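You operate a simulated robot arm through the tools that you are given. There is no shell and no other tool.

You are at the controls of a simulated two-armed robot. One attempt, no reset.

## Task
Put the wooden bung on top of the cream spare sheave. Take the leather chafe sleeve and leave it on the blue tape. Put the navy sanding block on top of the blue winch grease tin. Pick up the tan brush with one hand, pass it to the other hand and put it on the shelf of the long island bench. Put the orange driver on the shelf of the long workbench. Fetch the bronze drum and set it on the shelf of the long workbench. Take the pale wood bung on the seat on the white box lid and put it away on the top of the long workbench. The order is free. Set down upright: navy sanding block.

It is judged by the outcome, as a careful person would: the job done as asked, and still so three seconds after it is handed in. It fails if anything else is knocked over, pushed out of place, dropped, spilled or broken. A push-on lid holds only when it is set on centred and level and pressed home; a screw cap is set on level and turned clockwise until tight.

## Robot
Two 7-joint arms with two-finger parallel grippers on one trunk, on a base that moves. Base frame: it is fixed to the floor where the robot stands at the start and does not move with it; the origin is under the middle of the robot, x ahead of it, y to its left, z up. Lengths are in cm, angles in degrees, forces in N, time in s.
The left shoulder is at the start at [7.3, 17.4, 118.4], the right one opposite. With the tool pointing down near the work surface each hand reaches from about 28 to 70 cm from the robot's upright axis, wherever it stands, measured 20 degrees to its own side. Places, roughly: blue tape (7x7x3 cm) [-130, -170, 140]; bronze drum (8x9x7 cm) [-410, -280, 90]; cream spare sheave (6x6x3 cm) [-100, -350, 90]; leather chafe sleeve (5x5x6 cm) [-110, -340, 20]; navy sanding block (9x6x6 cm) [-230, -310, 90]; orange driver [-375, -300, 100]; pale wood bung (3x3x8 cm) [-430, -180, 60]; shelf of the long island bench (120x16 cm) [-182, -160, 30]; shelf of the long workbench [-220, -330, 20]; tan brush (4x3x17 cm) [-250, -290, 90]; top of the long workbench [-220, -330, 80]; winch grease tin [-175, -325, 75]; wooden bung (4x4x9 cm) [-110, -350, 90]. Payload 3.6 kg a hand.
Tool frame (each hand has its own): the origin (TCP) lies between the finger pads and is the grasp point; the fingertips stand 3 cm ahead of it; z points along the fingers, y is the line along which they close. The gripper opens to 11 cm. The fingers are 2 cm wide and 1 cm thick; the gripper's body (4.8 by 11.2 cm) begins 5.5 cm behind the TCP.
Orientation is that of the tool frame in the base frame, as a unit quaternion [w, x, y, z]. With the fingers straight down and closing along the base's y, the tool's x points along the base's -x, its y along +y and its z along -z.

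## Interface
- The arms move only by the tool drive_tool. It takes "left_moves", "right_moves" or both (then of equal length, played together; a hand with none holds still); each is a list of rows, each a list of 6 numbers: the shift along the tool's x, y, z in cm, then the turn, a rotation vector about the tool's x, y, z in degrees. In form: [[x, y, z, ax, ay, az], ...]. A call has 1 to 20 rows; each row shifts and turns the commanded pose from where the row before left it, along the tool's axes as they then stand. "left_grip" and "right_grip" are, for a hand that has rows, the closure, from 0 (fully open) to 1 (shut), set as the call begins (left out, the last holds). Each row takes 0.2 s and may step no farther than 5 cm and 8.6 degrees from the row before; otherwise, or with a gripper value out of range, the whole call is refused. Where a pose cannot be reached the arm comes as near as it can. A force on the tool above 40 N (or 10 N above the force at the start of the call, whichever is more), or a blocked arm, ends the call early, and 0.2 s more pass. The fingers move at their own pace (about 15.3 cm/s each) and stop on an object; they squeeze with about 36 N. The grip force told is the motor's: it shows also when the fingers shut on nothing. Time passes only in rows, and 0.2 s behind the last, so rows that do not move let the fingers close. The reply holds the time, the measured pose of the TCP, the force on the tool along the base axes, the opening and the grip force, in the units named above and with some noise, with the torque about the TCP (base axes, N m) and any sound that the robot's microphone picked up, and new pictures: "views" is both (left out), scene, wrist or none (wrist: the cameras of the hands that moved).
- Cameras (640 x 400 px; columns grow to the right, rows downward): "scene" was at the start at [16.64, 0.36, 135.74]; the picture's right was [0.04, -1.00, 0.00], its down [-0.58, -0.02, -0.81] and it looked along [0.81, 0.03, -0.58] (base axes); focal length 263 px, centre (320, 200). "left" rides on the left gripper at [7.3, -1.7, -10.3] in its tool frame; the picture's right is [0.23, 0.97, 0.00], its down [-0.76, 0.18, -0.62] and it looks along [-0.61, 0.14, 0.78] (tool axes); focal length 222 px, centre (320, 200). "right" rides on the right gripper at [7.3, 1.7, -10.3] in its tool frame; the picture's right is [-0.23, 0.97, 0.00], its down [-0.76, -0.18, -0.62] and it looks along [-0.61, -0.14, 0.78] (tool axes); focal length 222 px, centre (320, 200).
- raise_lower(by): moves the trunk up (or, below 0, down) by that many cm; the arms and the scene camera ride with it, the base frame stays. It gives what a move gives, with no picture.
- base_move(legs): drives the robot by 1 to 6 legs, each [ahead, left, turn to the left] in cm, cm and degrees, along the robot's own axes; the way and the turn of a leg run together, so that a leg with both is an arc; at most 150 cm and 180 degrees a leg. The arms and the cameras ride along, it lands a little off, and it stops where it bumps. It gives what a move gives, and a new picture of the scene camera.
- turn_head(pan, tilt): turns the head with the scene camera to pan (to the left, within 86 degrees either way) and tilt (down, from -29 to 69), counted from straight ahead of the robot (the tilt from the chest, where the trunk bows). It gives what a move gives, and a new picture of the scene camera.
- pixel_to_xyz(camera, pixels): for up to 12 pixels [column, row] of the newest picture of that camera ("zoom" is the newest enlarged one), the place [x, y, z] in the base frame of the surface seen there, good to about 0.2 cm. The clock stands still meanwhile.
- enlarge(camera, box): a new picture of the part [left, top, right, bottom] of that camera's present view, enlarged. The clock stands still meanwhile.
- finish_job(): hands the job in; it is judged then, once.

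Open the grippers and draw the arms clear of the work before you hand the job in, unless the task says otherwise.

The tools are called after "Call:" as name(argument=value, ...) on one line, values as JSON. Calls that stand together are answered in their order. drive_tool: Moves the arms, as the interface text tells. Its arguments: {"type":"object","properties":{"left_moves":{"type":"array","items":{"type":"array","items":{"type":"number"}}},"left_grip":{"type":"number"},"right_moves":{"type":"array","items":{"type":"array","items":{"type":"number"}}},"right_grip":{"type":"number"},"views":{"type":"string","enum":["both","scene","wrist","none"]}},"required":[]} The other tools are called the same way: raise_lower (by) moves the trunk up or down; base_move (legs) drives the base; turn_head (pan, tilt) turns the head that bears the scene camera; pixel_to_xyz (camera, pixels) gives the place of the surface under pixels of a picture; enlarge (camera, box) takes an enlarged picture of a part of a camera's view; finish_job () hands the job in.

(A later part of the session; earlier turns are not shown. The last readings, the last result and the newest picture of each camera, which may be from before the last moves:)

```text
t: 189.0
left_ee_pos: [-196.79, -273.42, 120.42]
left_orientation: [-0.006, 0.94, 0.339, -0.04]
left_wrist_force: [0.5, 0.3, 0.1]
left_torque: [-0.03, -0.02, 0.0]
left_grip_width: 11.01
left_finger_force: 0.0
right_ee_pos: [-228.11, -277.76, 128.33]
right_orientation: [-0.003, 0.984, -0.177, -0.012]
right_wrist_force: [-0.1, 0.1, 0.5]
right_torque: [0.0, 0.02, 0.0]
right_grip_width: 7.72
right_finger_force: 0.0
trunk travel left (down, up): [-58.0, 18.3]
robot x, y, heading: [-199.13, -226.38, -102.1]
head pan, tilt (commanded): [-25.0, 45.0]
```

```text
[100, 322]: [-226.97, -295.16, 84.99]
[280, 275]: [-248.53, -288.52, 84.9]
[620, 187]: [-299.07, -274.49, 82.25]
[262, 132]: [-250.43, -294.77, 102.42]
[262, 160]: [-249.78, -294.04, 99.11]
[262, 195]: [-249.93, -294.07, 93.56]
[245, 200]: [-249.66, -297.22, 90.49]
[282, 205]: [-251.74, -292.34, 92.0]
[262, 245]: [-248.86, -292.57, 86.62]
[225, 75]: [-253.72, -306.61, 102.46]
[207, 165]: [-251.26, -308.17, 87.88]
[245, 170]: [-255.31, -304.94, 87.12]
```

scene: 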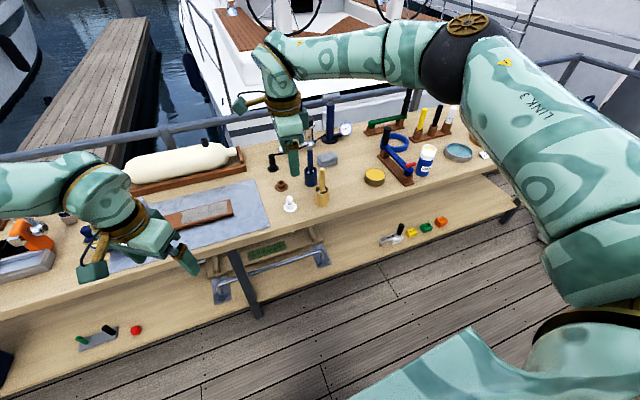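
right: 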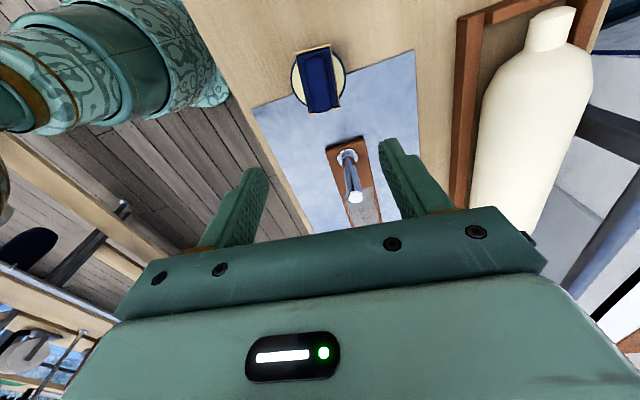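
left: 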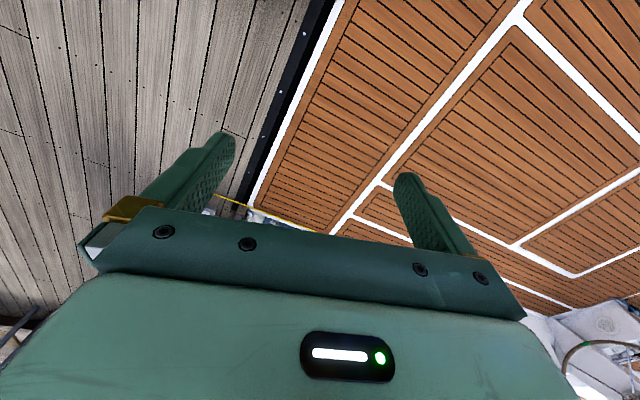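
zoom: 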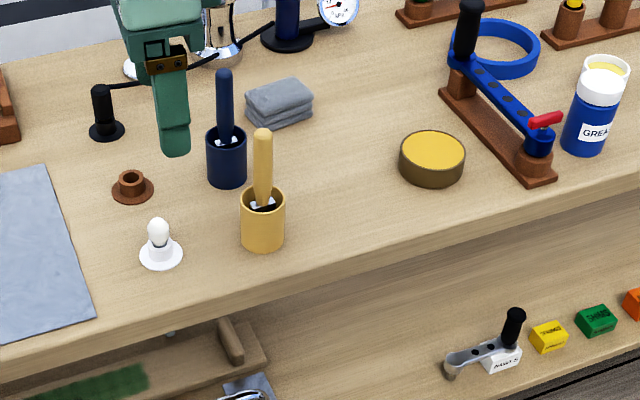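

The bench front edge runs at about 15° (normal heading −105°); the brush handle is at (-250.2,-294.9), top z≈103. I turn the right hand back to standard yaw and the left hand to yaw −50° or beyond (testing that direction).

Call:
drive_tool(right_moves=[[0, 0, 0, 0, 1.4, 0], [0, 0, 0, 0, 0, -8.25], [0, 0, 0, 0, 0, -8.25], [0, 0, 0, 0, 0, -8.25], [0, 0, 0, 0, 0, -8.25], [0, 0, 0, 0, 0, -8.25], [0, 0, 0, 0, 0, -8.25], [0, 0, 0, 0, 0, -8.25], [0, 0, 0, 0, 0, -8.25], [0, 0, 0, 0, 0, -8.25], [0, 0, 0, 0, 0, -8.25], [0, 0, 0, 0, 0, -8.25], [0, 0, 0, 0, 0, -8.25], [0, 0, 0, 0, 0, 0], [0, 0, 0, 0, 0, 0], [0, 0, 0, 0, 0, 0]], left_moves=[[0, 0, 0, 0, 0, -8.5], [0, 0, 0, 0, 0, -8.5], [0, 0, 0, 0, 0, -8.5], [0, 0, 0, 0, 0, -8.5], [0, 0, 0, 0, 0, -8.5], [0, 0, 0, 0, 0, -8.5], [0, 0, 0, 0, 0, -8.5], [0, 0, 0, 0, 0, -8.5], [0, 0, 0, 0, 0, -8.5], [0, 0, 0, 0, 0, -8.5], [0, 0, 0, 0, 0, -8.5], [0, 0, 0, 0, 0, -8.5], [0, 0, 0, 0, 0, -8.5], [0, 0, 0, 0, 0, -8.5], [0, 0, 0, 0, 0, -8.5], [0, 0, 0, 0, 0, 0]], right_grip=0, left_grip=0, views="none")

```text
t: 192.4
left_ee_pos: [-196.75, -273.37, 120.44]
left_orientation: [-0.039, 0.11, 0.993, -0.012]
left_wrist_force: [-0.4, -0.7, 0.7]
left_torque: [-0.01, 0.04, 0.03]
left_grip_width: 11.0
left_finger_force: 0.1
right_ee_pos: [-228.08, -277.77, 128.2]
right_orientation: [0.0, 0.774, 0.634, 0.001]
right_wrist_force: [-0.2, -0.1, 0.6]
right_torque: [-0.01, 0.0, -0.03]
right_grip_width: 11.0
right_finger_force: 0.2
trunk travel left (down, up): [-58.0, 18.3]
robot x, y, heading: [-199.09, -226.38, -101.8]
head pan, tilt (commanded): [-25.0, 45.0]
```

Left yaw −90° is reached. I test the inward tilt of the left hand (+40° about its y) and the right hand's inward tilt separately, still in free air.

Call:
drive_tool(left_moves=[[0, 0, 0, 0, 8, 0], [0, 0, 0, 0, 8, 0], [0, 0, 0, 0, 8, 0], [0, 0, 0, 0, 8, 0], [0, 0, 0, 0, 8, 0], [0, 0, 0, 0, 0, 0]], right_moves=[[0, 0, 0, -7.5, 0, 0], [0, 0, 0, -7.5, 0, 0], [0, 0, 0, -7.5, 0, 0], [0, 0, 0, -7.5, 0, 0], [0, 0, 0, -7.5, 0, 0], [0, 0, 0, -7.5, 0, 0]], views="scene")

```text
t: 193.8
left_ee_pos: [-196.71, -273.43, 120.59]
left_orientation: [-0.376, 0.109, 0.92, 0.027]
left_wrist_force: [0.3, 0.5, -0.5]
left_torque: [0.0, -0.04, -0.02]
left_grip_width: 11.01
left_finger_force: 0.0
right_ee_pos: [-228.2, -277.67, 128.3]
right_orientation: [0.052, 0.773, 0.631, 0.042]
right_wrist_force: [-0.5, -0.2, -0.2]
right_torque: [-0.01, -0.03, 0.02]
right_grip_width: 11.01
right_finger_force: 0.2
right hand out of reach, approached as far as the arm can: row 2, 3, 4, 5, 6
trunk travel left (down, up): [-58.0, 18.3]
robot x, y, heading: [-199.03, -226.52, -101.8]
head pan, tilt (commanded): [-25.0, 45.0]
```

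scene: 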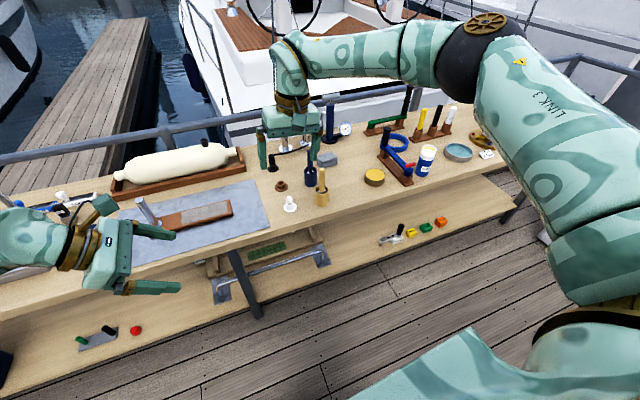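

Left inward tilt works (44°). The right hand cannot tilt inward at yaw 0, but by symmetry it will at yaw +90°, so I'll pick the brush at yaw +90. I undo the small tilt and yaw the right hand +90°, and move the left hand 12 cm further left out of the way.

Call:
drive_tool(right_moves=[[0, 0, 0, 7.7, 0, 0], [0, 0, 0, 0, 0, 8.2], [0, 0, 0, 0, 0, 8.2], [0, 0, 0, 0, 0, 8.2], [0, 0, 0, 0, 0, 8.2], [0, 0, 0, 0, 0, 8.2], [0, 0, 0, 0, 0, 8.2], [0, 0, 0, 0, 0, 8.2], [0, 0, 0, 0, 0, 8.2], [0, 0, 0, 0, 0, 8.2], [0, 0, 0, 0, 0, 8.2], [0, 0, 0, 0, 0, 8.2], [0, 0, 0, 0, 0, 0]], views="none")

Call:
drive_tool(left_moves=[[-2.8, 0, -2.8, 0, 0, 0], [-2.8, 0, -2.8, 0, 0, 0], [-2.8, 0, -2.8, 0, 0, 0], [0, 0, 0, 0, 0, 0]], views="none")

```text
t: 196.6
left_ee_pos: [-196.68, -273.38, 120.41]
left_orientation: [-0.375, 0.11, 0.92, 0.028]
left_wrist_force: [-0.1, -0.5, -0.1]
left_torque: [0.02, -0.02, -0.01]
left_grip_width: 10.99
left_finger_force: 0.0
right_ee_pos: [-228.19, -277.74, 128.32]
right_orientation: [0.0, 0.995, -0.103, 0.0]
right_wrist_force: [-0.8, 0.1, -0.3]
right_torque: [-0.01, 0.01, 0.0]
right_grip_width: 10.99
right_finger_force: 0.1
trunk travel left (down, up): [-58.0, 18.3]
robot x, y, heading: [-198.76, -226.57, -101.6]
head pan, tilt (commanded): [-25.0, 45.0]
```

```text
t: 197.6
left_ee_pos: [-184.95, -276.12, 120.68]
left_orientation: [-0.375, 0.109, 0.92, 0.029]
left_wrist_force: [-0.7, -1.1, 0.2]
left_torque: [-0.02, -0.03, 0.0]
left_grip_width: 11.02
left_finger_force: 0.0
right_ee_pos: [-228.2, -277.72, 128.27]
right_orientation: [0.0, 0.995, -0.101, -0.001]
right_wrist_force: [-0.3, -0.1, 0.3]
right_torque: [-0.01, 0.02, 0.01]
right_grip_width: 11.0
right_finger_force: 0.0
trunk travel left (down, up): [-58.0, 18.3]
robot x, y, heading: [-199.09, -226.46, -102.2]
head pan, tilt (commanded): [-25.0, 45.0]
```

Both hands are set. I drive to stand before the brush (about (-221,-250.6), heading −105°) and lower the trunk 12 cm.

Call:
base_move(legs=[[0, -16.4, -3], [27, 0, 0]])

Call:
raise_lower(by=-12)

Call:
enlarge(camera="right", box=[0, 0, 640, 400])

```text
t: 200.6
left_ee_pos: [-210.73, -299.06, 120.75]
left_orientation: [-0.374, 0.133, 0.917, 0.037]
left_wrist_force: [-0.2, 0.8, 0.4]
left_torque: [0.02, -0.01, -0.02]
left_grip_width: 11.02
left_finger_force: 0.2
right_ee_pos: [-253.72, -298.45, 128.42]
right_orientation: [0.001, 0.992, -0.128, 0.0]
right_wrist_force: [0.7, -0.6, 0.2]
right_torque: [-0.01, 0.02, 0.02]
right_grip_width: 10.99
right_finger_force: 0.0
trunk travel left (down, up): [-58.0, 18.3]
robot x, y, heading: [-221.53, -248.82, -105.0]
head pan, tilt (commanded): [-25.0, 45.0]
```

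scene: 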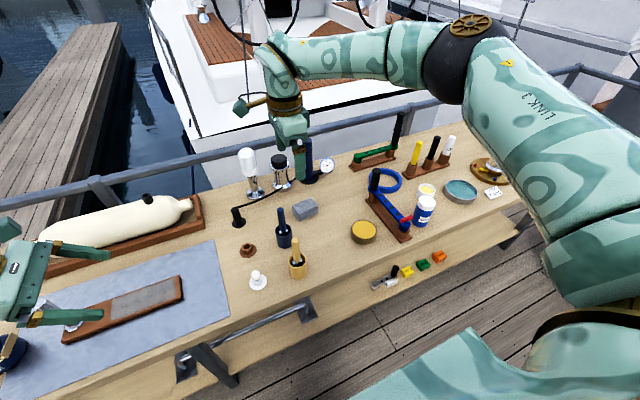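

```text
t: 202.1
left_ee_pos: [-210.68, -298.96, 108.74]
left_orientation: [-0.375, 0.134, 0.917, 0.037]
left_wrist_force: [0.1, 0.7, 0.2]
left_torque: [0.02, -0.01, -0.02]
left_grip_width: 10.99
left_finger_force: 0.1
right_ee_pos: [-253.78, -298.41, 116.3]
right_orientation: [0.0, 0.992, -0.128, -0.001]
right_wrist_force: [-0.9, 0.1, 0.6]
right_torque: [-0.02, 0.04, 0.01]
right_grip_width: 11.02
right_finger_force: 0.1
trunk travel left (down, up): [-46.0, 30.3]
robot x, y, heading: [-221.68, -248.36, -105.0]
head pan, tilt (commanded): [-25.0, 45.0]
```

```text
1.00 times, centred on (320, 200) of right (not enlarged: the box is as wide or as high as the picture)
```

zoom: 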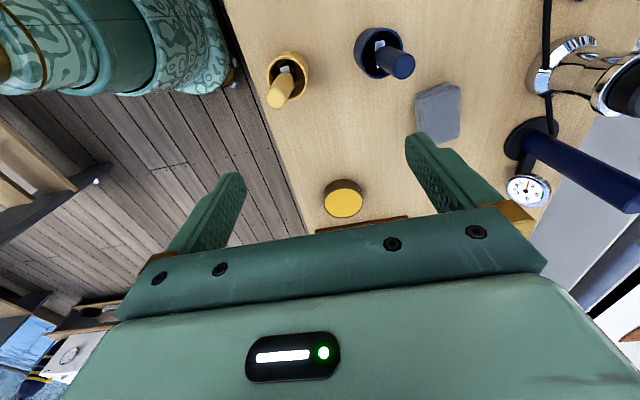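

The tan brush tip is at (277,97) in the wrist view. I enlarge and measure it from above for precise alignment.

Call:
enlarge(camera="right", box=[230, 30, 350, 120])

```text
4.44 times, centred on (290, 75) of right
```

zoom: 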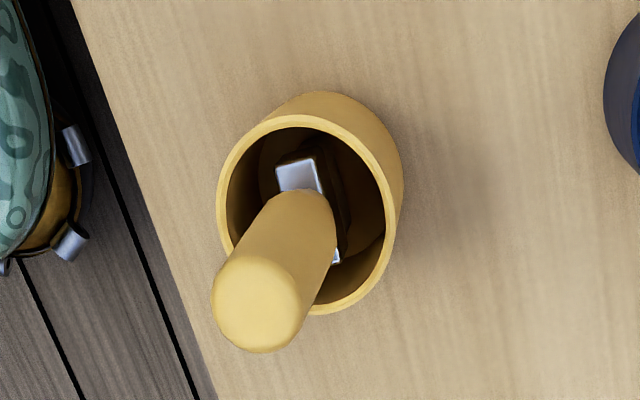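

Call:
pixel_to_xyz(camera="zoom", pixels=[[258, 305], [225, 300], [290, 305], [255, 265], [260, 345], [290, 240], [300, 200], [265, 225], [222, 180], [395, 210], [300, 120], [330, 312]])

```text
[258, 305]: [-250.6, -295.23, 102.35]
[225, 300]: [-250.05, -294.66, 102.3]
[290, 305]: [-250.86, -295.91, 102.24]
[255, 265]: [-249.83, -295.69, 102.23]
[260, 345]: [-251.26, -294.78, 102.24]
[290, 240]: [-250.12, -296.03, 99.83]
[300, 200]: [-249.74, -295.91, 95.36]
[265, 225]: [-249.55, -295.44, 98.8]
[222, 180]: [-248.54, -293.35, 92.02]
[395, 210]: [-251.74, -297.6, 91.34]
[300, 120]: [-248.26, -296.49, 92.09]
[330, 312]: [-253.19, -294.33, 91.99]
```

Handle axis is (-250.5,-295.3), top z=102.35; the cup's centre (-250.7,-295.4). I move over it and descend to z≈98.

Call:
drive_tool(right_moves=[[2.39, -3.84, 0, 0, 0, 0], [0, 0, 4, 0, 0, 0], [0, 0, 4, 0, 0, 0], [0, 0, 4, 0, 0, 0], [0, 0, 4, 0, 0, 0], [0, 0, 2.3, 0, 0, 0], [0, 0, 0, 0, 0, 0]], right_grip=0, views="both")

```text
t: 203.7
left_ee_pos: [-210.83, -298.92, 108.66]
left_orientation: [-0.375, 0.133, 0.917, 0.038]
left_wrist_force: [0.3, -0.1, -0.1]
left_torque: [-0.03, 0.0, -0.02]
left_grip_width: 11.0
left_finger_force: 0.0
right_ee_pos: [-250.59, -295.23, 97.88]
right_orientation: [0.0, 0.992, -0.128, -0.001]
right_wrist_force: [0.1, -0.6, -0.8]
right_torque: [-0.02, 0.0, -0.05]
right_grip_width: 11.0
right_finger_force: 0.0
trunk travel left (down, up): [-46.0, 30.3]
robot x, y, heading: [-221.62, -248.71, -105.1]
head pan, tilt (commanded): [-25.0, 45.0]
```

scene: 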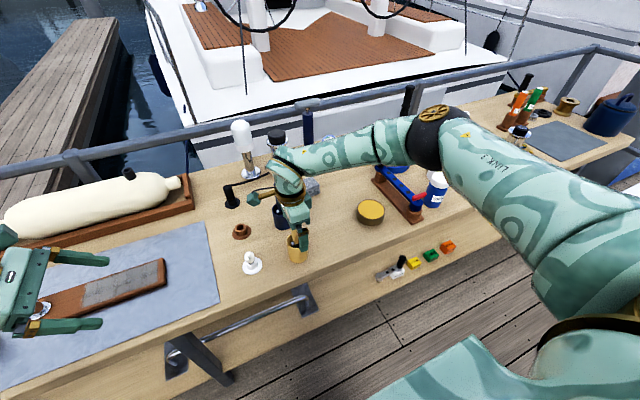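
right: 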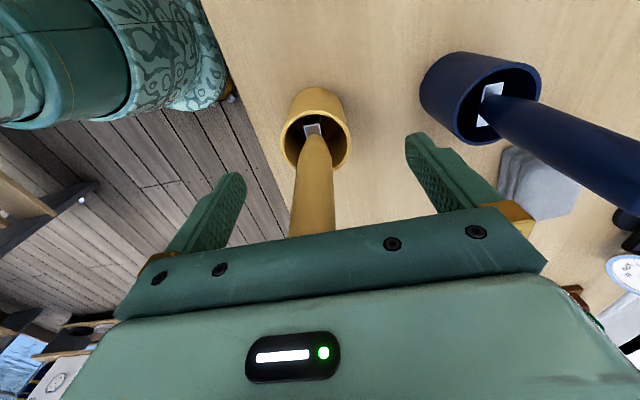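

The handle is between the fingers, and the navy brush is clear of the right finger. I close on the handle.

Call:
drive_tool(right_moves=[[0, 0, 0, 0, 0, 0], [0, 0, 0, 0, 0, 0], [0, 0, 0, 0, 0, 0], [0, 0, 0, 0, 0, 0]], right_grip=1, views="wrist")

```text
t: 204.7
left_ee_pos: [-210.89, -298.99, 108.7]
left_orientation: [-0.375, 0.134, 0.917, 0.038]
left_wrist_force: [0.1, -1.2, 0.2]
left_torque: [-0.03, -0.02, 0.01]
left_grip_width: 11.02
left_finger_force: 0.0
right_ee_pos: [-250.41, -295.24, 97.94]
right_orientation: [0.0, 0.992, -0.128, -0.002]
right_wrist_force: [-0.4, -0.1, 0.1]
right_torque: [0.05, -0.02, -0.01]
right_grip_width: 2.2
right_finger_force: 36.0
trunk travel left (down, up): [-46.0, 30.3]
robot x, y, heading: [-221.57, -248.17, -105.2]
head pan, tilt (commanded): [-25.0, 45.0]
```

right: 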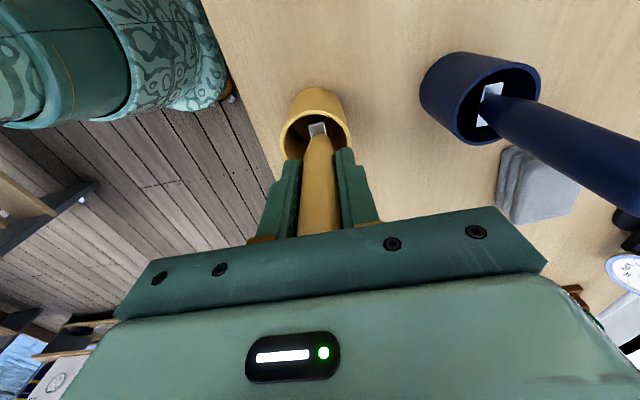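

Gripped at 2.2 cm. I lift the brush straight up out of the cup by about 20 cm.

Call:
drive_tool(right_moves=[[0, 0, -1.5, 0, 0, 0], [0, 0, -2.5, 0, 0, 0], [0, 0, -4, 0, 0, 0], [0, 0, -4, 0, 0, 0], [0, 0, -4, 0, 0, 0], [0, 0, -4, 0, 0, 0], [0, 0, 0, 0, 0, 0]], right_grip=1, views="both")

```text
t: 206.3
left_ee_pos: [-210.78, -299.12, 108.74]
left_orientation: [-0.375, 0.133, 0.917, 0.038]
left_wrist_force: [-0.1, 0.5, 0.7]
left_torque: [-0.02, 0.01, -0.04]
left_grip_width: 10.98
left_finger_force: 0.0
right_ee_pos: [-250.36, -295.33, 117.96]
right_orientation: [0.001, 0.992, -0.128, -0.001]
right_wrist_force: [0.0, 0.2, -0.1]
right_torque: [0.04, -0.03, -0.01]
right_grip_width: 2.21
right_finger_force: 36.0
trunk travel left (down, up): [-46.0, 30.3]
robot x, y, heading: [-222.13, -248.89, -104.7]
head pan, tilt (commanded): [-25.0, 45.0]
```

scene: 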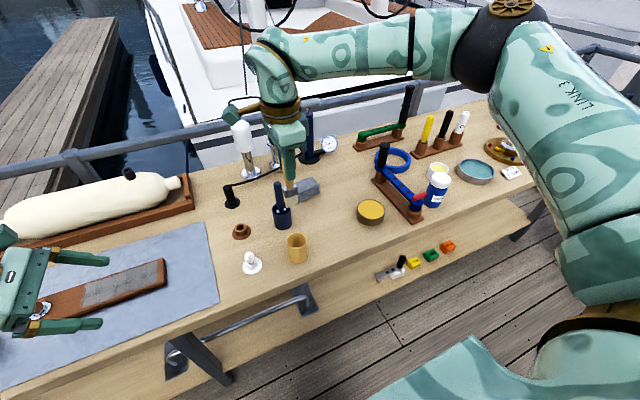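
right: 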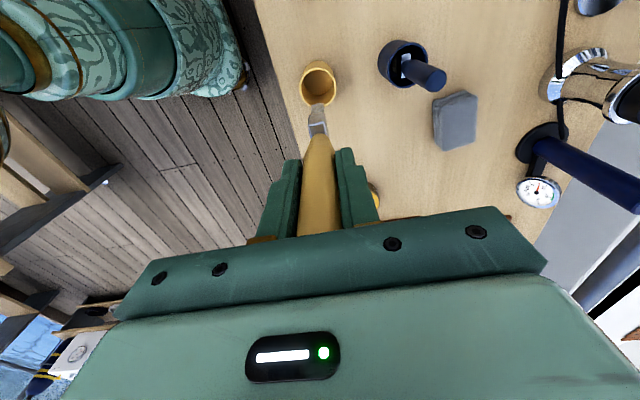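

The brush is out and its cup undisturbed. I back off 30 cm for the handover in free space.

Call:
base_move(legs=[[-30, 0, 0]])

Call:
turn_head(pan=0, tilt=35)

```text
t: 208.3
left_ee_pos: [-203.15, -270.32, 108.75]
left_orientation: [-0.375, 0.135, 0.916, 0.039]
left_wrist_force: [0.7, -0.4, 0.9]
left_torque: [0.02, 0.05, -0.03]
left_grip_width: 11.02
left_finger_force: 0.1
right_ee_pos: [-242.82, -266.47, 117.95]
right_orientation: [-0.001, 0.992, -0.129, -0.001]
right_wrist_force: [0.2, -0.1, 0.2]
right_torque: [0.01, 0.05, 0.03]
right_grip_width: 2.19
right_finger_force: 36.1
trunk travel left (down, up): [-46.0, 30.3]
robot x, y, heading: [-214.15, -220.06, -105.2]
head pan, tilt (commanded): [-25.0, 45.0]
```

scene: 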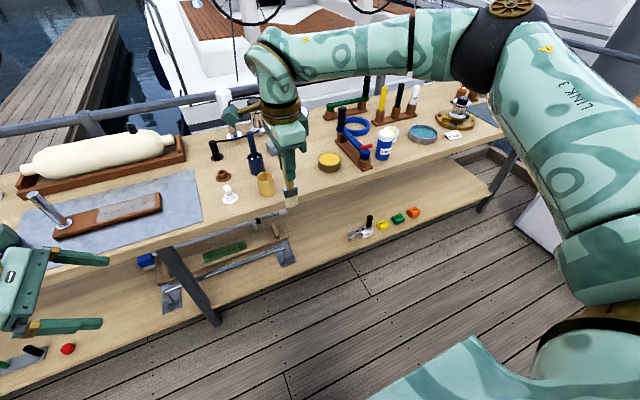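

```text
t: 209.2
left_ee_pos: [-203.23, -270.27, 108.78]
left_orientation: [-0.376, 0.134, 0.916, 0.038]
left_wrist_force: [0.8, -0.2, 0.0]
left_torque: [0.0, -0.02, 0.02]
left_grip_width: 11.02
left_finger_force: 0.0
right_ee_pos: [-242.72, -266.65, 117.92]
right_orientation: [0.0, 0.992, -0.129, 0.0]
right_wrist_force: [0.4, 0.4, -0.2]
right_torque: [-0.02, -0.01, -0.03]
right_grip_width: 2.18
right_finger_force: 36.3
trunk travel left (down, up): [-46.0, 30.3]
robot x, y, heading: [-213.93, -220.05, -105.0]
head pan, tilt (commanded): [0.0, 35.0]
```

scene: 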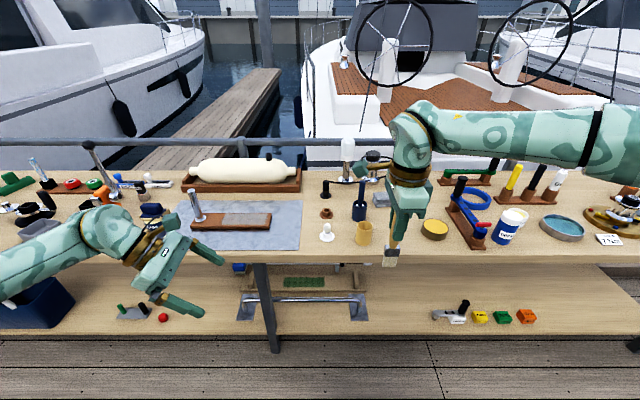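

Both hands are ready in front. I tilt the right hand inward by 46° (about its y) so that the brush head points left-down, then check.

Call:
drive_tool(right_moves=[[0, 0, 0, 0, 7.67, 0], [0, 0, 0, 0, 7.67, 0], [0, 0, 0, 0, 7.67, 0], [0, 0, 0, 0, 7.67, 0], [0, 0, 0, 0, 7.67, 0], [0, 0, 0, 0, 7.67, 0], [0, 0, 0, 0, 0, 0]], right_grip=1, views="scene")

```text
t: 210.8
left_ee_pos: [-203.17, -270.19, 108.74]
left_orientation: [-0.375, 0.134, 0.917, 0.038]
left_wrist_force: [-0.1, 0.0, 0.2]
left_torque: [-0.02, 0.03, -0.01]
left_grip_width: 11.01
left_finger_force: 0.0
right_ee_pos: [-242.72, -266.56, 117.96]
right_orientation: [0.051, 0.913, -0.12, 0.387]
right_wrist_force: [0.0, 0.0, 0.0]
right_torque: [-0.01, 0.0, 0.01]
right_grip_width: 2.2
right_finger_force: 36.1
trunk travel left (down, up): [-46.0, 30.3]
robot x, y, heading: [-214.24, -219.97, -105.2]
head pan, tilt (commanded): [0.0, 35.0]
```

scene: 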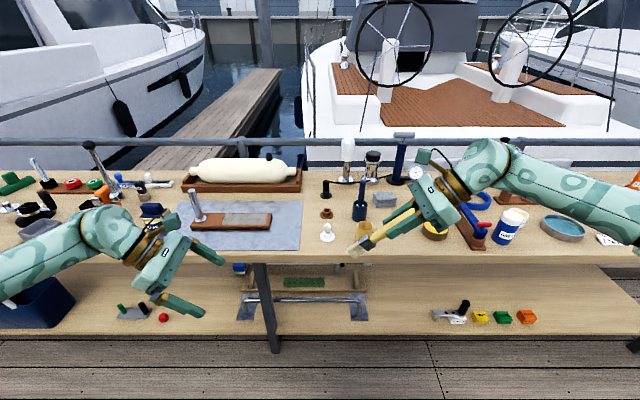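

The brush now points left-down from the right hand, head at about (358,243). I enlarge and measure its parts.

Call:
enlarge(camera="scene", box=[320, 170, 460, 270])

```text
4.00 times, centred on (390, 220) of scene
```

zoom: 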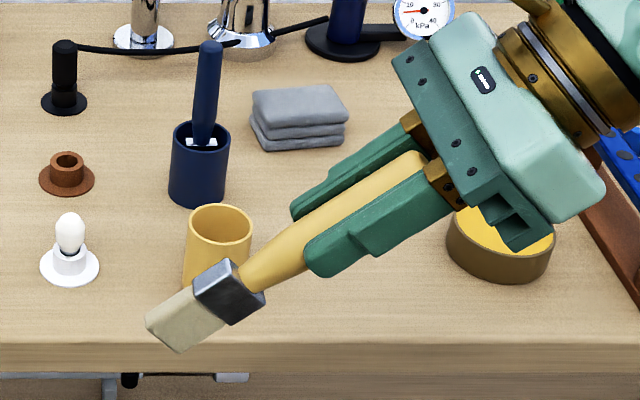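

Call:
pixel_to_xyz(camera="zoom", pixels=[[165, 333], [185, 305], [215, 290], [235, 285], [255, 265], [290, 240], [150, 320], [180, 348], [205, 265], [250, 315], [230, 262], [420, 165]])

```text
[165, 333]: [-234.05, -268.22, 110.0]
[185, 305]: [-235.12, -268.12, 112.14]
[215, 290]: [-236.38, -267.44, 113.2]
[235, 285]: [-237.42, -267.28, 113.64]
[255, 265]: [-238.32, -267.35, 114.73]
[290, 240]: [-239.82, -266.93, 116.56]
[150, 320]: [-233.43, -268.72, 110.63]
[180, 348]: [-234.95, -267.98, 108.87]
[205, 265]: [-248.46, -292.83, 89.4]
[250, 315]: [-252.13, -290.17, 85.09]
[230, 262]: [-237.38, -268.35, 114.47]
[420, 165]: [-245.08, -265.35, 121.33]
```

The brush end is at about (-234.2,-268.4,109.7), the ferrule about 4.5 cm up. I bring the left hand to a pre-grasp 10 cm before the ferrule along its own pointing direction.

Call:
drive_tool(left_moves=[[3.81, -1.013, 1.534, 0, 0, 0], [3.81, -1.013, 1.534, 0, 0, 0], [3.81, -1.013, 1.534, 0, 0, 0], [3.81, -1.013, 1.534, 0, 0, 0], [3.81, -1.013, 1.534, 0, 0, 0], [3.81, -1.013, 1.534, 0, 0, 0], [3.81, -1.013, 1.534, 0, 0, 0], [0, 0, 0, 0, 0, 0]], left_grip=0.2, views="both")

```text
t: 212.6
left_ee_pos: [-230.58, -269.81, 119.57]
left_orientation: [-0.375, 0.134, 0.917, 0.038]
left_wrist_force: [-0.3, -0.2, 0.1]
left_torque: [-0.03, -0.03, -0.01]
left_grip_width: 8.8
left_finger_force: 0.0
right_ee_pos: [-242.65, -266.6, 118.03]
right_orientation: [0.05, 0.913, -0.119, 0.387]
right_wrist_force: [0.0, 0.1, -0.5]
right_torque: [0.0, 0.02, -0.02]
right_grip_width: 2.22
right_finger_force: 35.4
trunk travel left (down, up): [-46.0, 30.3]
robot x, y, heading: [-213.73, -219.79, -104.7]
head pan, tilt (commanded): [0.0, 35.0]
```

scene: 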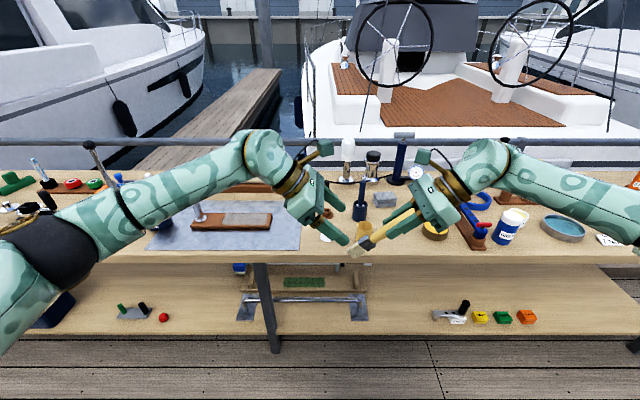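
left: 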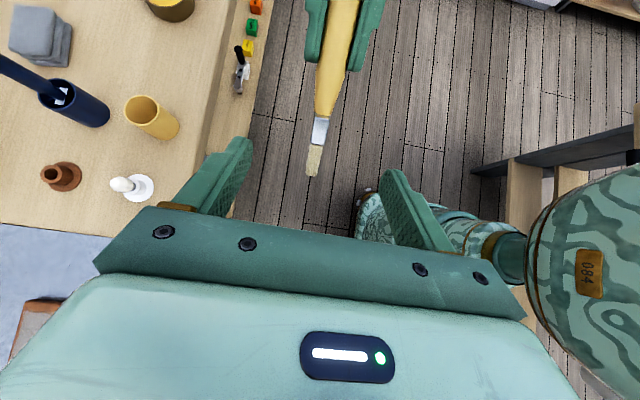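

The ferrule lies centred between the left fingers at (319,130). I advance the left hand 9.8 cm along its axis to straddle it.

Call:
drive_tool(left_moves=[[0.18, 0.15, 4, 0, 0, 0], [0.18, 0.15, 4, 0, 0, 0], [0, 0, 1.8, 0, 0, 0], [0, 0, 0, 0, 0, 0]], left_grip=0.2, views="both")

```text
t: 213.6
left_ee_pos: [-237.47, -267.68, 112.79]
left_orientation: [-0.375, 0.134, 0.916, 0.038]
left_wrist_force: [-0.9, -0.4, -0.8]
left_torque: [-0.02, -0.01, -0.01]
left_grip_width: 8.8
left_finger_force: 0.0
right_ee_pos: [-242.7, -266.7, 117.94]
right_orientation: [0.051, 0.913, -0.119, 0.387]
right_wrist_force: [0.1, -0.2, -1.0]
right_torque: [-0.02, 0.01, -0.02]
right_grip_width: 2.2
right_finger_force: 36.4
trunk travel left (down, up): [-46.0, 30.3]
robot x, y, heading: [-214.01, -220.3, -105.2]
head pan, tilt (commanded): [0.0, 35.0]
```

scene: 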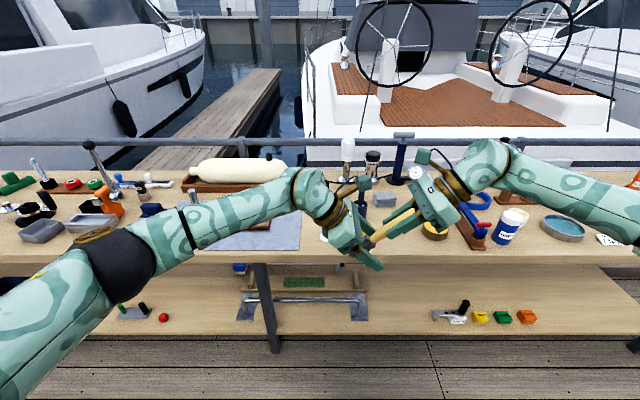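
left: 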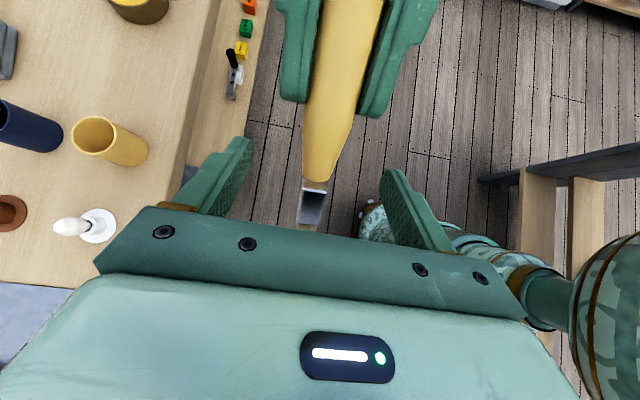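

The ferrule is ~0.35 cm toward −y of the left tool; I correct and then close the left hand on it while the right keeps holding.

Call:
drive_tool(left_moves=[[0, -0.35, 0, 0, 0, 0], [0, 0, 0, 0, 0, 0]], left_grip=0.2, views="none")

Call:
drive_tool(left_moves=[[0, 0, 0, 0, 0, 0], [0, 0, 0, 0, 0, 0], [0, 0, 0, 0, 0, 0], [0, 0, 0, 0, 0, 0]], left_grip=1, views="both")

```text
t: 214.2
left_ee_pos: [-237.57, -268.01, 112.92]
left_orientation: [-0.375, 0.134, 0.917, 0.038]
left_wrist_force: [0.1, 0.4, 0.4]
left_torque: [0.0, 0.02, 0.05]
left_grip_width: 8.81
left_finger_force: 0.0
right_ee_pos: [-242.79, -266.62, 117.89]
right_orientation: [0.05, 0.913, -0.119, 0.387]
right_wrist_force: [0.5, 0.7, -0.1]
right_torque: [0.0, 0.0, -0.03]
right_grip_width: 2.21
right_finger_force: 35.6
trunk travel left (down, up): [-46.0, 30.3]
robot x, y, heading: [-214.21, -219.84, -105.0]
head pan, tilt (commanded): [0.0, 35.0]
```

```text
t: 215.2
left_ee_pos: [-237.59, -268.02, 112.96]
left_orientation: [-0.375, 0.135, 0.916, 0.038]
left_wrist_force: [-2.9, -5.4, 0.7]
left_torque: [0.22, -0.05, 0.2]
left_grip_width: 1.45
left_finger_force: 36.0
right_ee_pos: [-242.69, -266.57, 117.97]
right_orientation: [0.05, 0.913, -0.119, 0.386]
right_wrist_force: [2.6, 5.2, 1.7]
right_torque: [-0.01, -0.09, 0.11]
right_grip_width: 2.23
right_finger_force: 35.7
trunk travel left (down, up): [-46.0, 30.3]
robot x, y, heading: [-213.83, -219.86, -105.1]
head pan, tilt (commanded): [0.0, 35.0]
```

scene: 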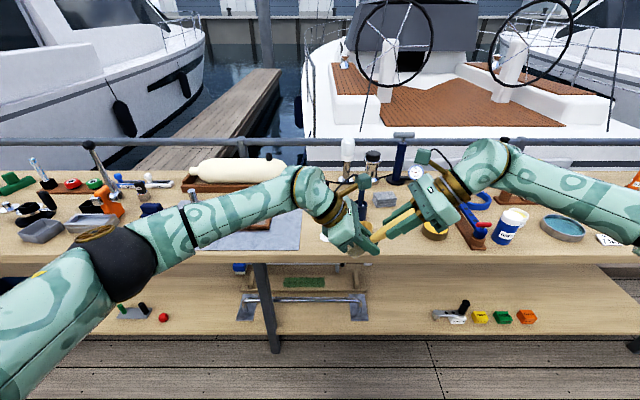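
left: 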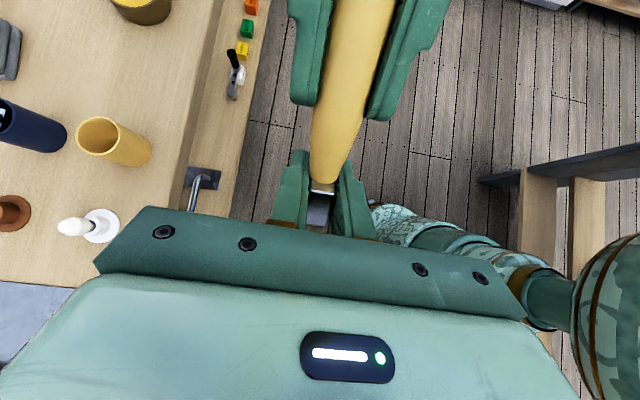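

Both hands hold the brush (left 1.45 cm at 36 N). I now open the right hand and withdraw it along its own axis.

Call:
drive_tool(right_moves=[[0, 0, 0, 0, 0, 0], [0, 0, 0, 0, 0, 0]], right_grip=0.5, views="none")

Call:
drive_tool(right_moves=[[0, 0, -2, 0, 0, 0], [0, 0, -4, 0, 0, 0], [0, 0, -4.5, 0, 0, 0], [0, 0, -4.5, 0, 0, 0], [0, 0, 0, 0, 0, 0]], right_grip=0.5, views="both")

```text
t: 215.8
left_ee_pos: [-237.58, -267.84, 112.84]
left_orientation: [-0.375, 0.134, 0.916, 0.038]
left_wrist_force: [0.0, 0.3, -0.4]
left_torque: [0.01, 0.0, -0.01]
left_grip_width: 1.51
left_finger_force: 35.6
right_ee_pos: [-242.78, -266.62, 117.85]
right_orientation: [0.051, 0.913, -0.12, 0.387]
right_wrist_force: [1.1, 0.5, -0.2]
right_torque: [0.01, 0.0, -0.02]
right_grip_width: 5.49
right_finger_force: 0.0
trunk travel left (down, up): [-46.0, 30.3]
robot x, y, heading: [-214.26, -220.04, -105.1]
head pan, tilt (commanded): [0.0, 35.0]
```

```text
t: 217.0
left_ee_pos: [-237.47, -267.9, 112.91]
left_orientation: [-0.374, 0.135, 0.917, 0.039]
left_wrist_force: [-0.3, 1.3, -0.4]
left_torque: [0.01, -0.02, -0.04]
left_grip_width: 1.46
left_finger_force: 35.5
right_ee_pos: [-253.22, -263.89, 128.31]
right_orientation: [0.05, 0.913, -0.119, 0.386]
right_wrist_force: [0.9, -0.9, -0.8]
right_torque: [0.0, -0.02, -0.03]
right_grip_width: 5.51
right_finger_force: 0.0
trunk travel left (down, up): [-46.0, 30.3]
robot x, y, heading: [-214.4, -219.98, -105.0]
head pan, tilt (commanded): [0.0, 35.0]
```

scene: 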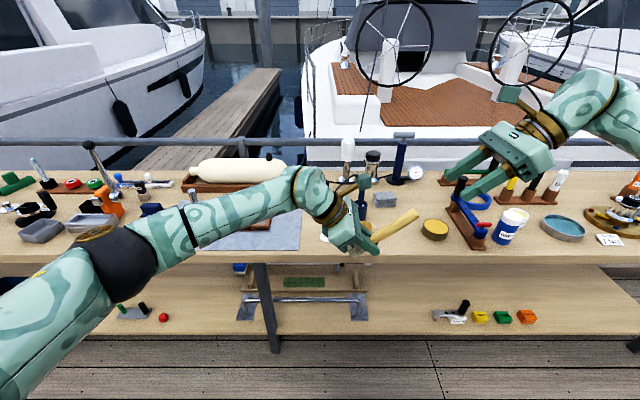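
right: 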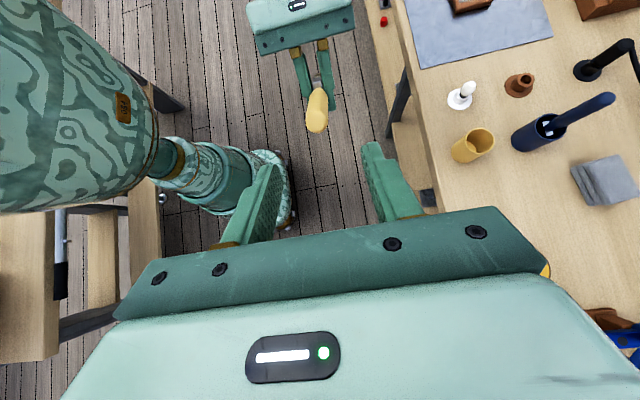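

The pass succeeded: the left hand alone holds the brush. I withdraw the right hand further, untilt it and restore its yaw, while the left hand comes upright so the brush is horizontal.

Call:
drive_tool(right_moves=[[0, 0, -4.5, 0, 0, 0], [0, 0, -4.5, 0, 0, 0], [0, 0, -4.5, 0, 0, 0], [0, 0, 0, 0, -7.67, 0], [0, 0, 0, 0, -7.67, 0], [0, 0, 0, 0, -7.67, 0], [0, 0, 0, 0, -7.67, 0], [0, 0, 0, 0, -7.67, 0], [0, 0, 0, 0, -7.67, 0], [0, 0, 0, 0, 0, 0]], left_moves=[[0, 0, 0, 0, 0, 0], [0, 0, 0, 0, 0, 0], [0, 0, 0, 0, 0, 0], [0, 0, 0, 0, -7.5, 0], [0, 0, 0, 0, -7.5, 0], [0, 0, 0, 0, -7.5, 0], [0, 0, 0, 0, -7.5, 0], [0, 0, 0, 0, -7.5, 0], [0, 0, 0, 0, -7, 0], [0, 0, 0, 0, 0, 0]], right_grip=0.5, left_grip=1, views="scene")

```text
t: 219.2
left_ee_pos: [-237.41, -267.83, 113.18]
left_orientation: [0.002, 0.139, 0.99, -0.016]
left_wrist_force: [-0.4, -0.1, 0.3]
left_torque: [-0.05, -0.01, 0.01]
left_grip_width: 1.49
left_finger_force: 35.9
right_ee_pos: [-262.5, -261.47, 137.74]
right_orientation: [0.0, 0.992, -0.13, -0.001]
right_wrist_force: [1.1, -0.2, 0.1]
right_torque: [0.01, 0.03, -0.01]
right_grip_width: 5.5
right_finger_force: 0.1
trunk travel left (down, up): [-46.0, 30.3]
robot x, y, heading: [-214.14, -219.95, -105.0]
head pan, tilt (commanded): [0.0, 35.0]
```

scene: 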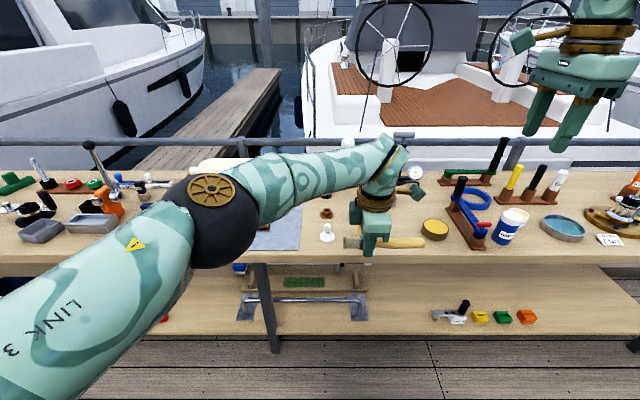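

The brush is held horizontally by the left hand. I bring both hands closer to the body (about 38 cm ahead, ±19 cm sideways) for turning.

Call:
drive_tool(left_moves=[[-3.5, 1.75, 0, 0, 0, 0], [-3.5, 1.75, 0, 0, 0, 0], [-3.5, 1.75, 0, 0, 0, 0], [-3.5, 1.75, 0, 0, 0, 0], [-3.5, 1.75, 0, 0, 0, 0], [-3.5, 1.75, 0, 0, 0, 0], [-3.5, 1.75, 0, 0, 0, 0], [-3.5, 1.75, 0, 0, 0, 0], [0, 0, 0, 0, 0, 0]], right_moves=[[2, -1.75, 0, 0, 0, 0], [2, -1.75, 0, 0, 0, 0], [2, -1.75, 0, 0, 0, 0], [2, -1.75, 0, 0, 0, 0], [2, -1.75, 0, 0, 0, 0], [2, -1.75, 0, 0, 0, 0], [2, -1.75, 0, 0, 0, 0], [2, -1.75, 0, 0, 0, 0], [0, 0, 0, 0, 0, 0]], left_grip=1, views="none")

```text
t: 221.2
left_ee_pos: [-206.93, -261.91, 112.91]
left_orientation: [0.001, 0.14, 0.99, -0.017]
left_wrist_force: [0.3, -0.3, -0.3]
left_torque: [-0.01, -0.05, -0.05]
left_grip_width: 1.48
left_finger_force: 36.2
right_ee_pos: [-243.74, -251.77, 137.82]
right_orientation: [0.0, 0.992, -0.13, -0.002]
right_wrist_force: [0.3, 0.5, -0.5]
right_torque: [0.02, -0.02, 0.01]
right_grip_width: 5.51
right_finger_force: 0.1
trunk travel left (down, up): [-46.0, 30.3]
robot x, y, heading: [-213.97, -220.23, -105.3]
head pan, tilt (commanded): [0.0, 35.0]
```

Hands are in. I drive 15 cm forward to mid-gap, turn 180° to face the island, and look at the low shelf.

Call:
base_move(legs=[[15, 0, 0], [0, 0, 180]])

Call:
turn_head(pan=-10, tilt=40)

```text
t: 229.8
left_ee_pos: [-224.02, -192.62, 112.82]
left_orientation: [-0.016, 0.988, -0.154, 0.0]
left_wrist_force: [-0.1, -0.4, -0.2]
left_torque: [0.0, 0.0, -0.01]
left_grip_width: 1.47
left_finger_force: 36.1
right_ee_pos: [-187.66, -203.86, 137.88]
right_orientation: [0.0, 0.144, 0.99, 0.0]
right_wrist_force: [0.4, 0.0, 0.8]
right_torque: [-0.03, 0.04, -0.02]
right_grip_width: 5.49
right_finger_force: 0.1
trunk travel left (down, up): [-46.0, 30.3]
robot x, y, heading: [-217.96, -234.39, 73.3]
head pan, tilt (commanded): [0.0, 35.0]
```

scene: 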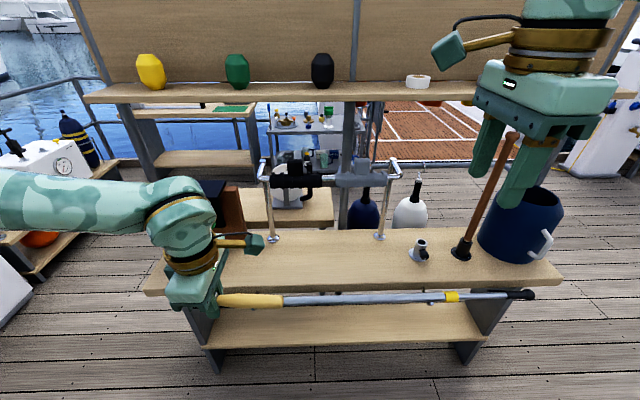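

```text
t: 230.6
left_ee_pos: [-224.06, -192.65, 112.86]
left_orientation: [-0.016, 0.988, -0.155, 0.0]
left_wrist_force: [-0.7, 0.7, -0.4]
left_torque: [0.0, -0.04, 0.0]
left_grip_width: 1.46
left_finger_force: 36.6
right_ee_pos: [-187.8, -203.9, 137.88]
right_orientation: [0.0, 0.145, 0.989, 0.0]
right_wrist_force: [-0.3, 0.2, 0.0]
right_torque: [-0.02, 0.0, -0.04]
right_grip_width: 5.5
right_finger_force: 0.1
trunk travel left (down, up): [-46.0, 30.3]
robot x, y, heading: [-218.26, -234.8, 73.3]
head pan, tilt (commanded): [-10.0, 40.0]
```

scene: 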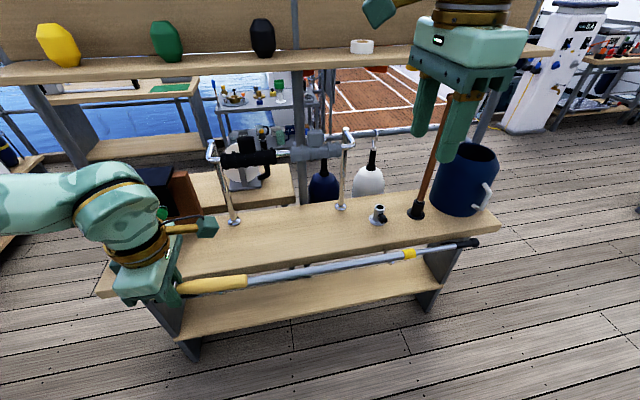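

The low shelf is visible under the island bench, empty between its leg panels. I measure shelf edges and legs.

Call:
pixel_to_xyz(camera="scene", pixels=[[190, 335], [300, 315], [300, 300], [300, 285], [430, 290], [430, 275], [300, 262], [185, 325], [440, 270], [200, 345], [350, 262], [470, 243]])

Call:
enlarge(camera="scene", box=[100, 200, 500, 380])

```text
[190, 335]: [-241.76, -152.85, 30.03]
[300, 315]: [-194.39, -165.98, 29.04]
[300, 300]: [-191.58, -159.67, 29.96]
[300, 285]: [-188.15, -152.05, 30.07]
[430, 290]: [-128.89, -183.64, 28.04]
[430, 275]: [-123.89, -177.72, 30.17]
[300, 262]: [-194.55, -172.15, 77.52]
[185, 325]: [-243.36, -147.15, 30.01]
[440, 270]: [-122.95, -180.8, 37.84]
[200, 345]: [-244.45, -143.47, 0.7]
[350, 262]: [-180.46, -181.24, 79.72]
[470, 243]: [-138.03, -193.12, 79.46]
```

```text
1.60 times, centred on (300, 290) of scene
```

zoom: 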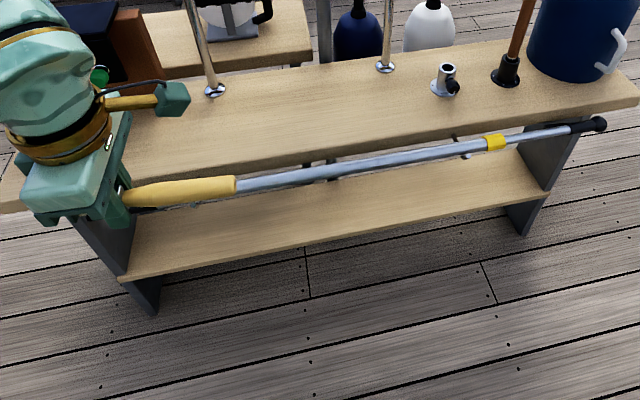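

The shelf front is at m≈−211 (z=30), the bench underside about z=77 with the pole at m≈−222. I turn to heading 75°, strafe right 22 cm so the left hand faces the shelf's middle, and lower the trunk.

Call:
base_move(legs=[[0, 0, 1.7], [0, -22, 0]])

Call:
raise_lower(by=-40)

Call:
raise_lower(by=-6)

```text
t: 232.6
left_ee_pos: [-203.74, -198.59, 112.93]
left_orientation: [-0.016, 0.99, -0.142, 0.0]
left_wrist_force: [0.4, 0.5, 0.0]
left_torque: [0.01, 0.04, -0.01]
left_grip_width: 1.45
left_finger_force: 35.6
right_ee_pos: [-166.98, -208.86, 137.75]
right_orientation: [0.001, 0.132, 0.991, 0.0]
right_wrist_force: [-0.1, 0.2, 0.2]
right_torque: [0.0, 0.01, -0.01]
right_grip_width: 5.5
right_finger_force: 0.1
trunk travel left (down, up): [-46.0, 30.3]
robot x, y, heading: [-196.46, -240.74, 74.5]
head pan, tilt (commanded): [-10.0, 40.0]
```

scene: 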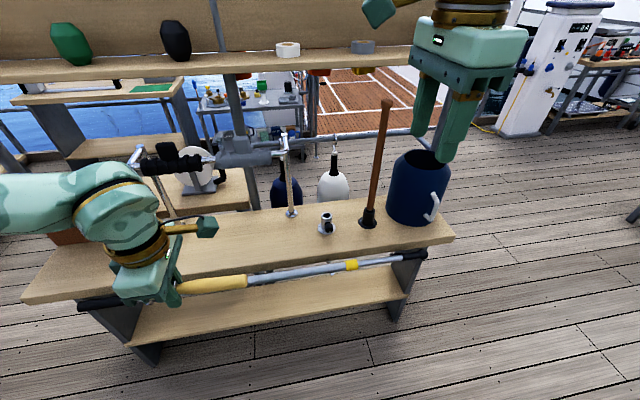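

```text
t: 236.5
left_ee_pos: [-203.55, -197.84, 70.66]
left_orientation: [0.028, 0.989, -0.142, -0.006]
left_wrist_force: [0.6, -0.1, -0.6]
left_torque: [0.04, 0.02, 0.02]
left_grip_width: 1.45
left_finger_force: 35.7
right_ee_pos: [-166.98, -208.94, 97.91]
right_orientation: [0.001, 0.132, 0.991, 0.0]
right_wrist_force: [0.0, -0.5, -0.6]
right_torque: [0.03, -0.01, 0.03]
right_grip_width: 5.5
right_finger_force: 0.0
trunk travel left (down, up): [-6.0, 70.3]
robot x, y, heading: [-196.5, -240.57, 75.0]
head pan, tilt (commanded): [-10.0, 40.0]
```

```text
t: 237.5
left_ee_pos: [-203.14, -197.04, 62.76]
left_orientation: [0.072, 0.987, -0.141, -0.011]
left_wrist_force: [-0.1, 0.2, -0.2]
left_torque: [0.03, 0.03, 0.01]
left_grip_width: 1.44
left_finger_force: 35.9
right_ee_pos: [-167.03, -209.12, 92.03]
right_orientation: [0.0, 0.133, 0.991, 0.001]
right_wrist_force: [-0.1, -0.3, -0.7]
right_torque: [-0.01, 0.0, 0.0]
right_grip_width: 5.49
right_finger_force: 0.1
trunk travel left (down, up): [0.0, 76.3]
robot x, y, heading: [-196.82, -240.58, 74.5]
head pan, tilt (commanded): [-10.0, 40.0]
```

The left hand leans 8° back now; I correct that and bring the brush forward 10 cm and down to z≈39 in front of the shelf.

Call:
drive_tool(left_moves=[[0, 0, 0, 8.3, 0, 0], [0, -1.7, 4, 0, 0, 0], [0, -1.7, 4, 0, 0, 0], [0, -1.7, 4, 0, 0, 0], [0, -1.7, 4, 0, 0, 0], [0, -1.7, 4, 0, 0, 0], [0, -1.7, 4, 0, 0, 0], [0, 0, 0, 0, 0, 0]], left_grip=1, views="scene")

```text
t: 239.3
left_ee_pos: [-199.06, -185.26, 37.94]
left_orientation: [0.001, 0.99, -0.141, -0.003]
left_wrist_force: [0.1, 0.1, -0.2]
left_torque: [0.0, 0.01, 0.03]
left_grip_width: 1.44
left_finger_force: 35.5
left hand out of reach, approached as far as the arm can: row 1
right_ee_pos: [-166.94, -208.87, 91.89]
right_orientation: [0.001, 0.131, 0.991, 0.0]
right_wrist_force: [-0.2, -0.3, -0.6]
right_torque: [0.03, 0.03, 0.0]
right_grip_width: 5.49
right_finger_force: 0.0
trunk travel left (down, up): [0.0, 76.3]
robot x, y, heading: [-196.61, -240.35, 74.8]
head pan, tilt (commanded): [-10.0, 40.0]
```

scene: 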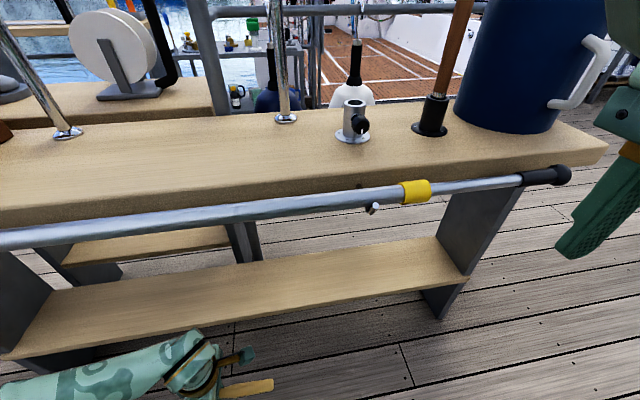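

The left hand is at z=38 in front of the shelf (m≈−231). I tilt it forward step by step to 35° while advancing 13 cm under the pole.

Call:
drive_tool(left_moves=[[0, -2.2, 0, 6, 0, 0], [0, -2.19, 0.23, 6, 0, 0], [0, -2.15, 0.46, 6, 0, 0], [0, -2.09, 0.68, 6, 0, 0], [0, -2.0, 0.9, 6, 0, 0], [0, -1.9, 1.1, 5, 0, 0], [0, 0, 0, 0, 0, 0]], left_grip=1, views="scene")

```text
t: 240.9
left_ee_pos: [-196.38, -175.59, 37.96]
left_orientation: [-0.229, 0.963, -0.139, 0.031]
left_wrist_force: [-0.4, 0.3, -0.2]
left_torque: [0.02, 0.02, 0.03]
left_grip_width: 1.31
left_finger_force: 35.4
left hand out of reach, approached as far as the arm can: row 5, 6
right_ee_pos: [-166.9, -208.99, 91.94]
right_orientation: [0.0, 0.132, 0.991, 0.0]
right_wrist_force: [-0.2, -0.7, -0.4]
right_torque: [-0.02, -0.02, 0.02]
right_grip_width: 5.49
right_finger_force: 0.2
trunk travel left (down, up): [0.0, 76.3]
robot x, y, heading: [-196.73, -240.85, 74.6]
head pan, tilt (commanded): [-10.0, 40.0]
```

scene: 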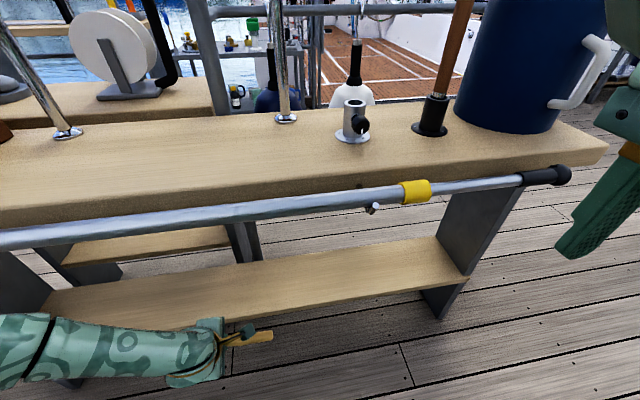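

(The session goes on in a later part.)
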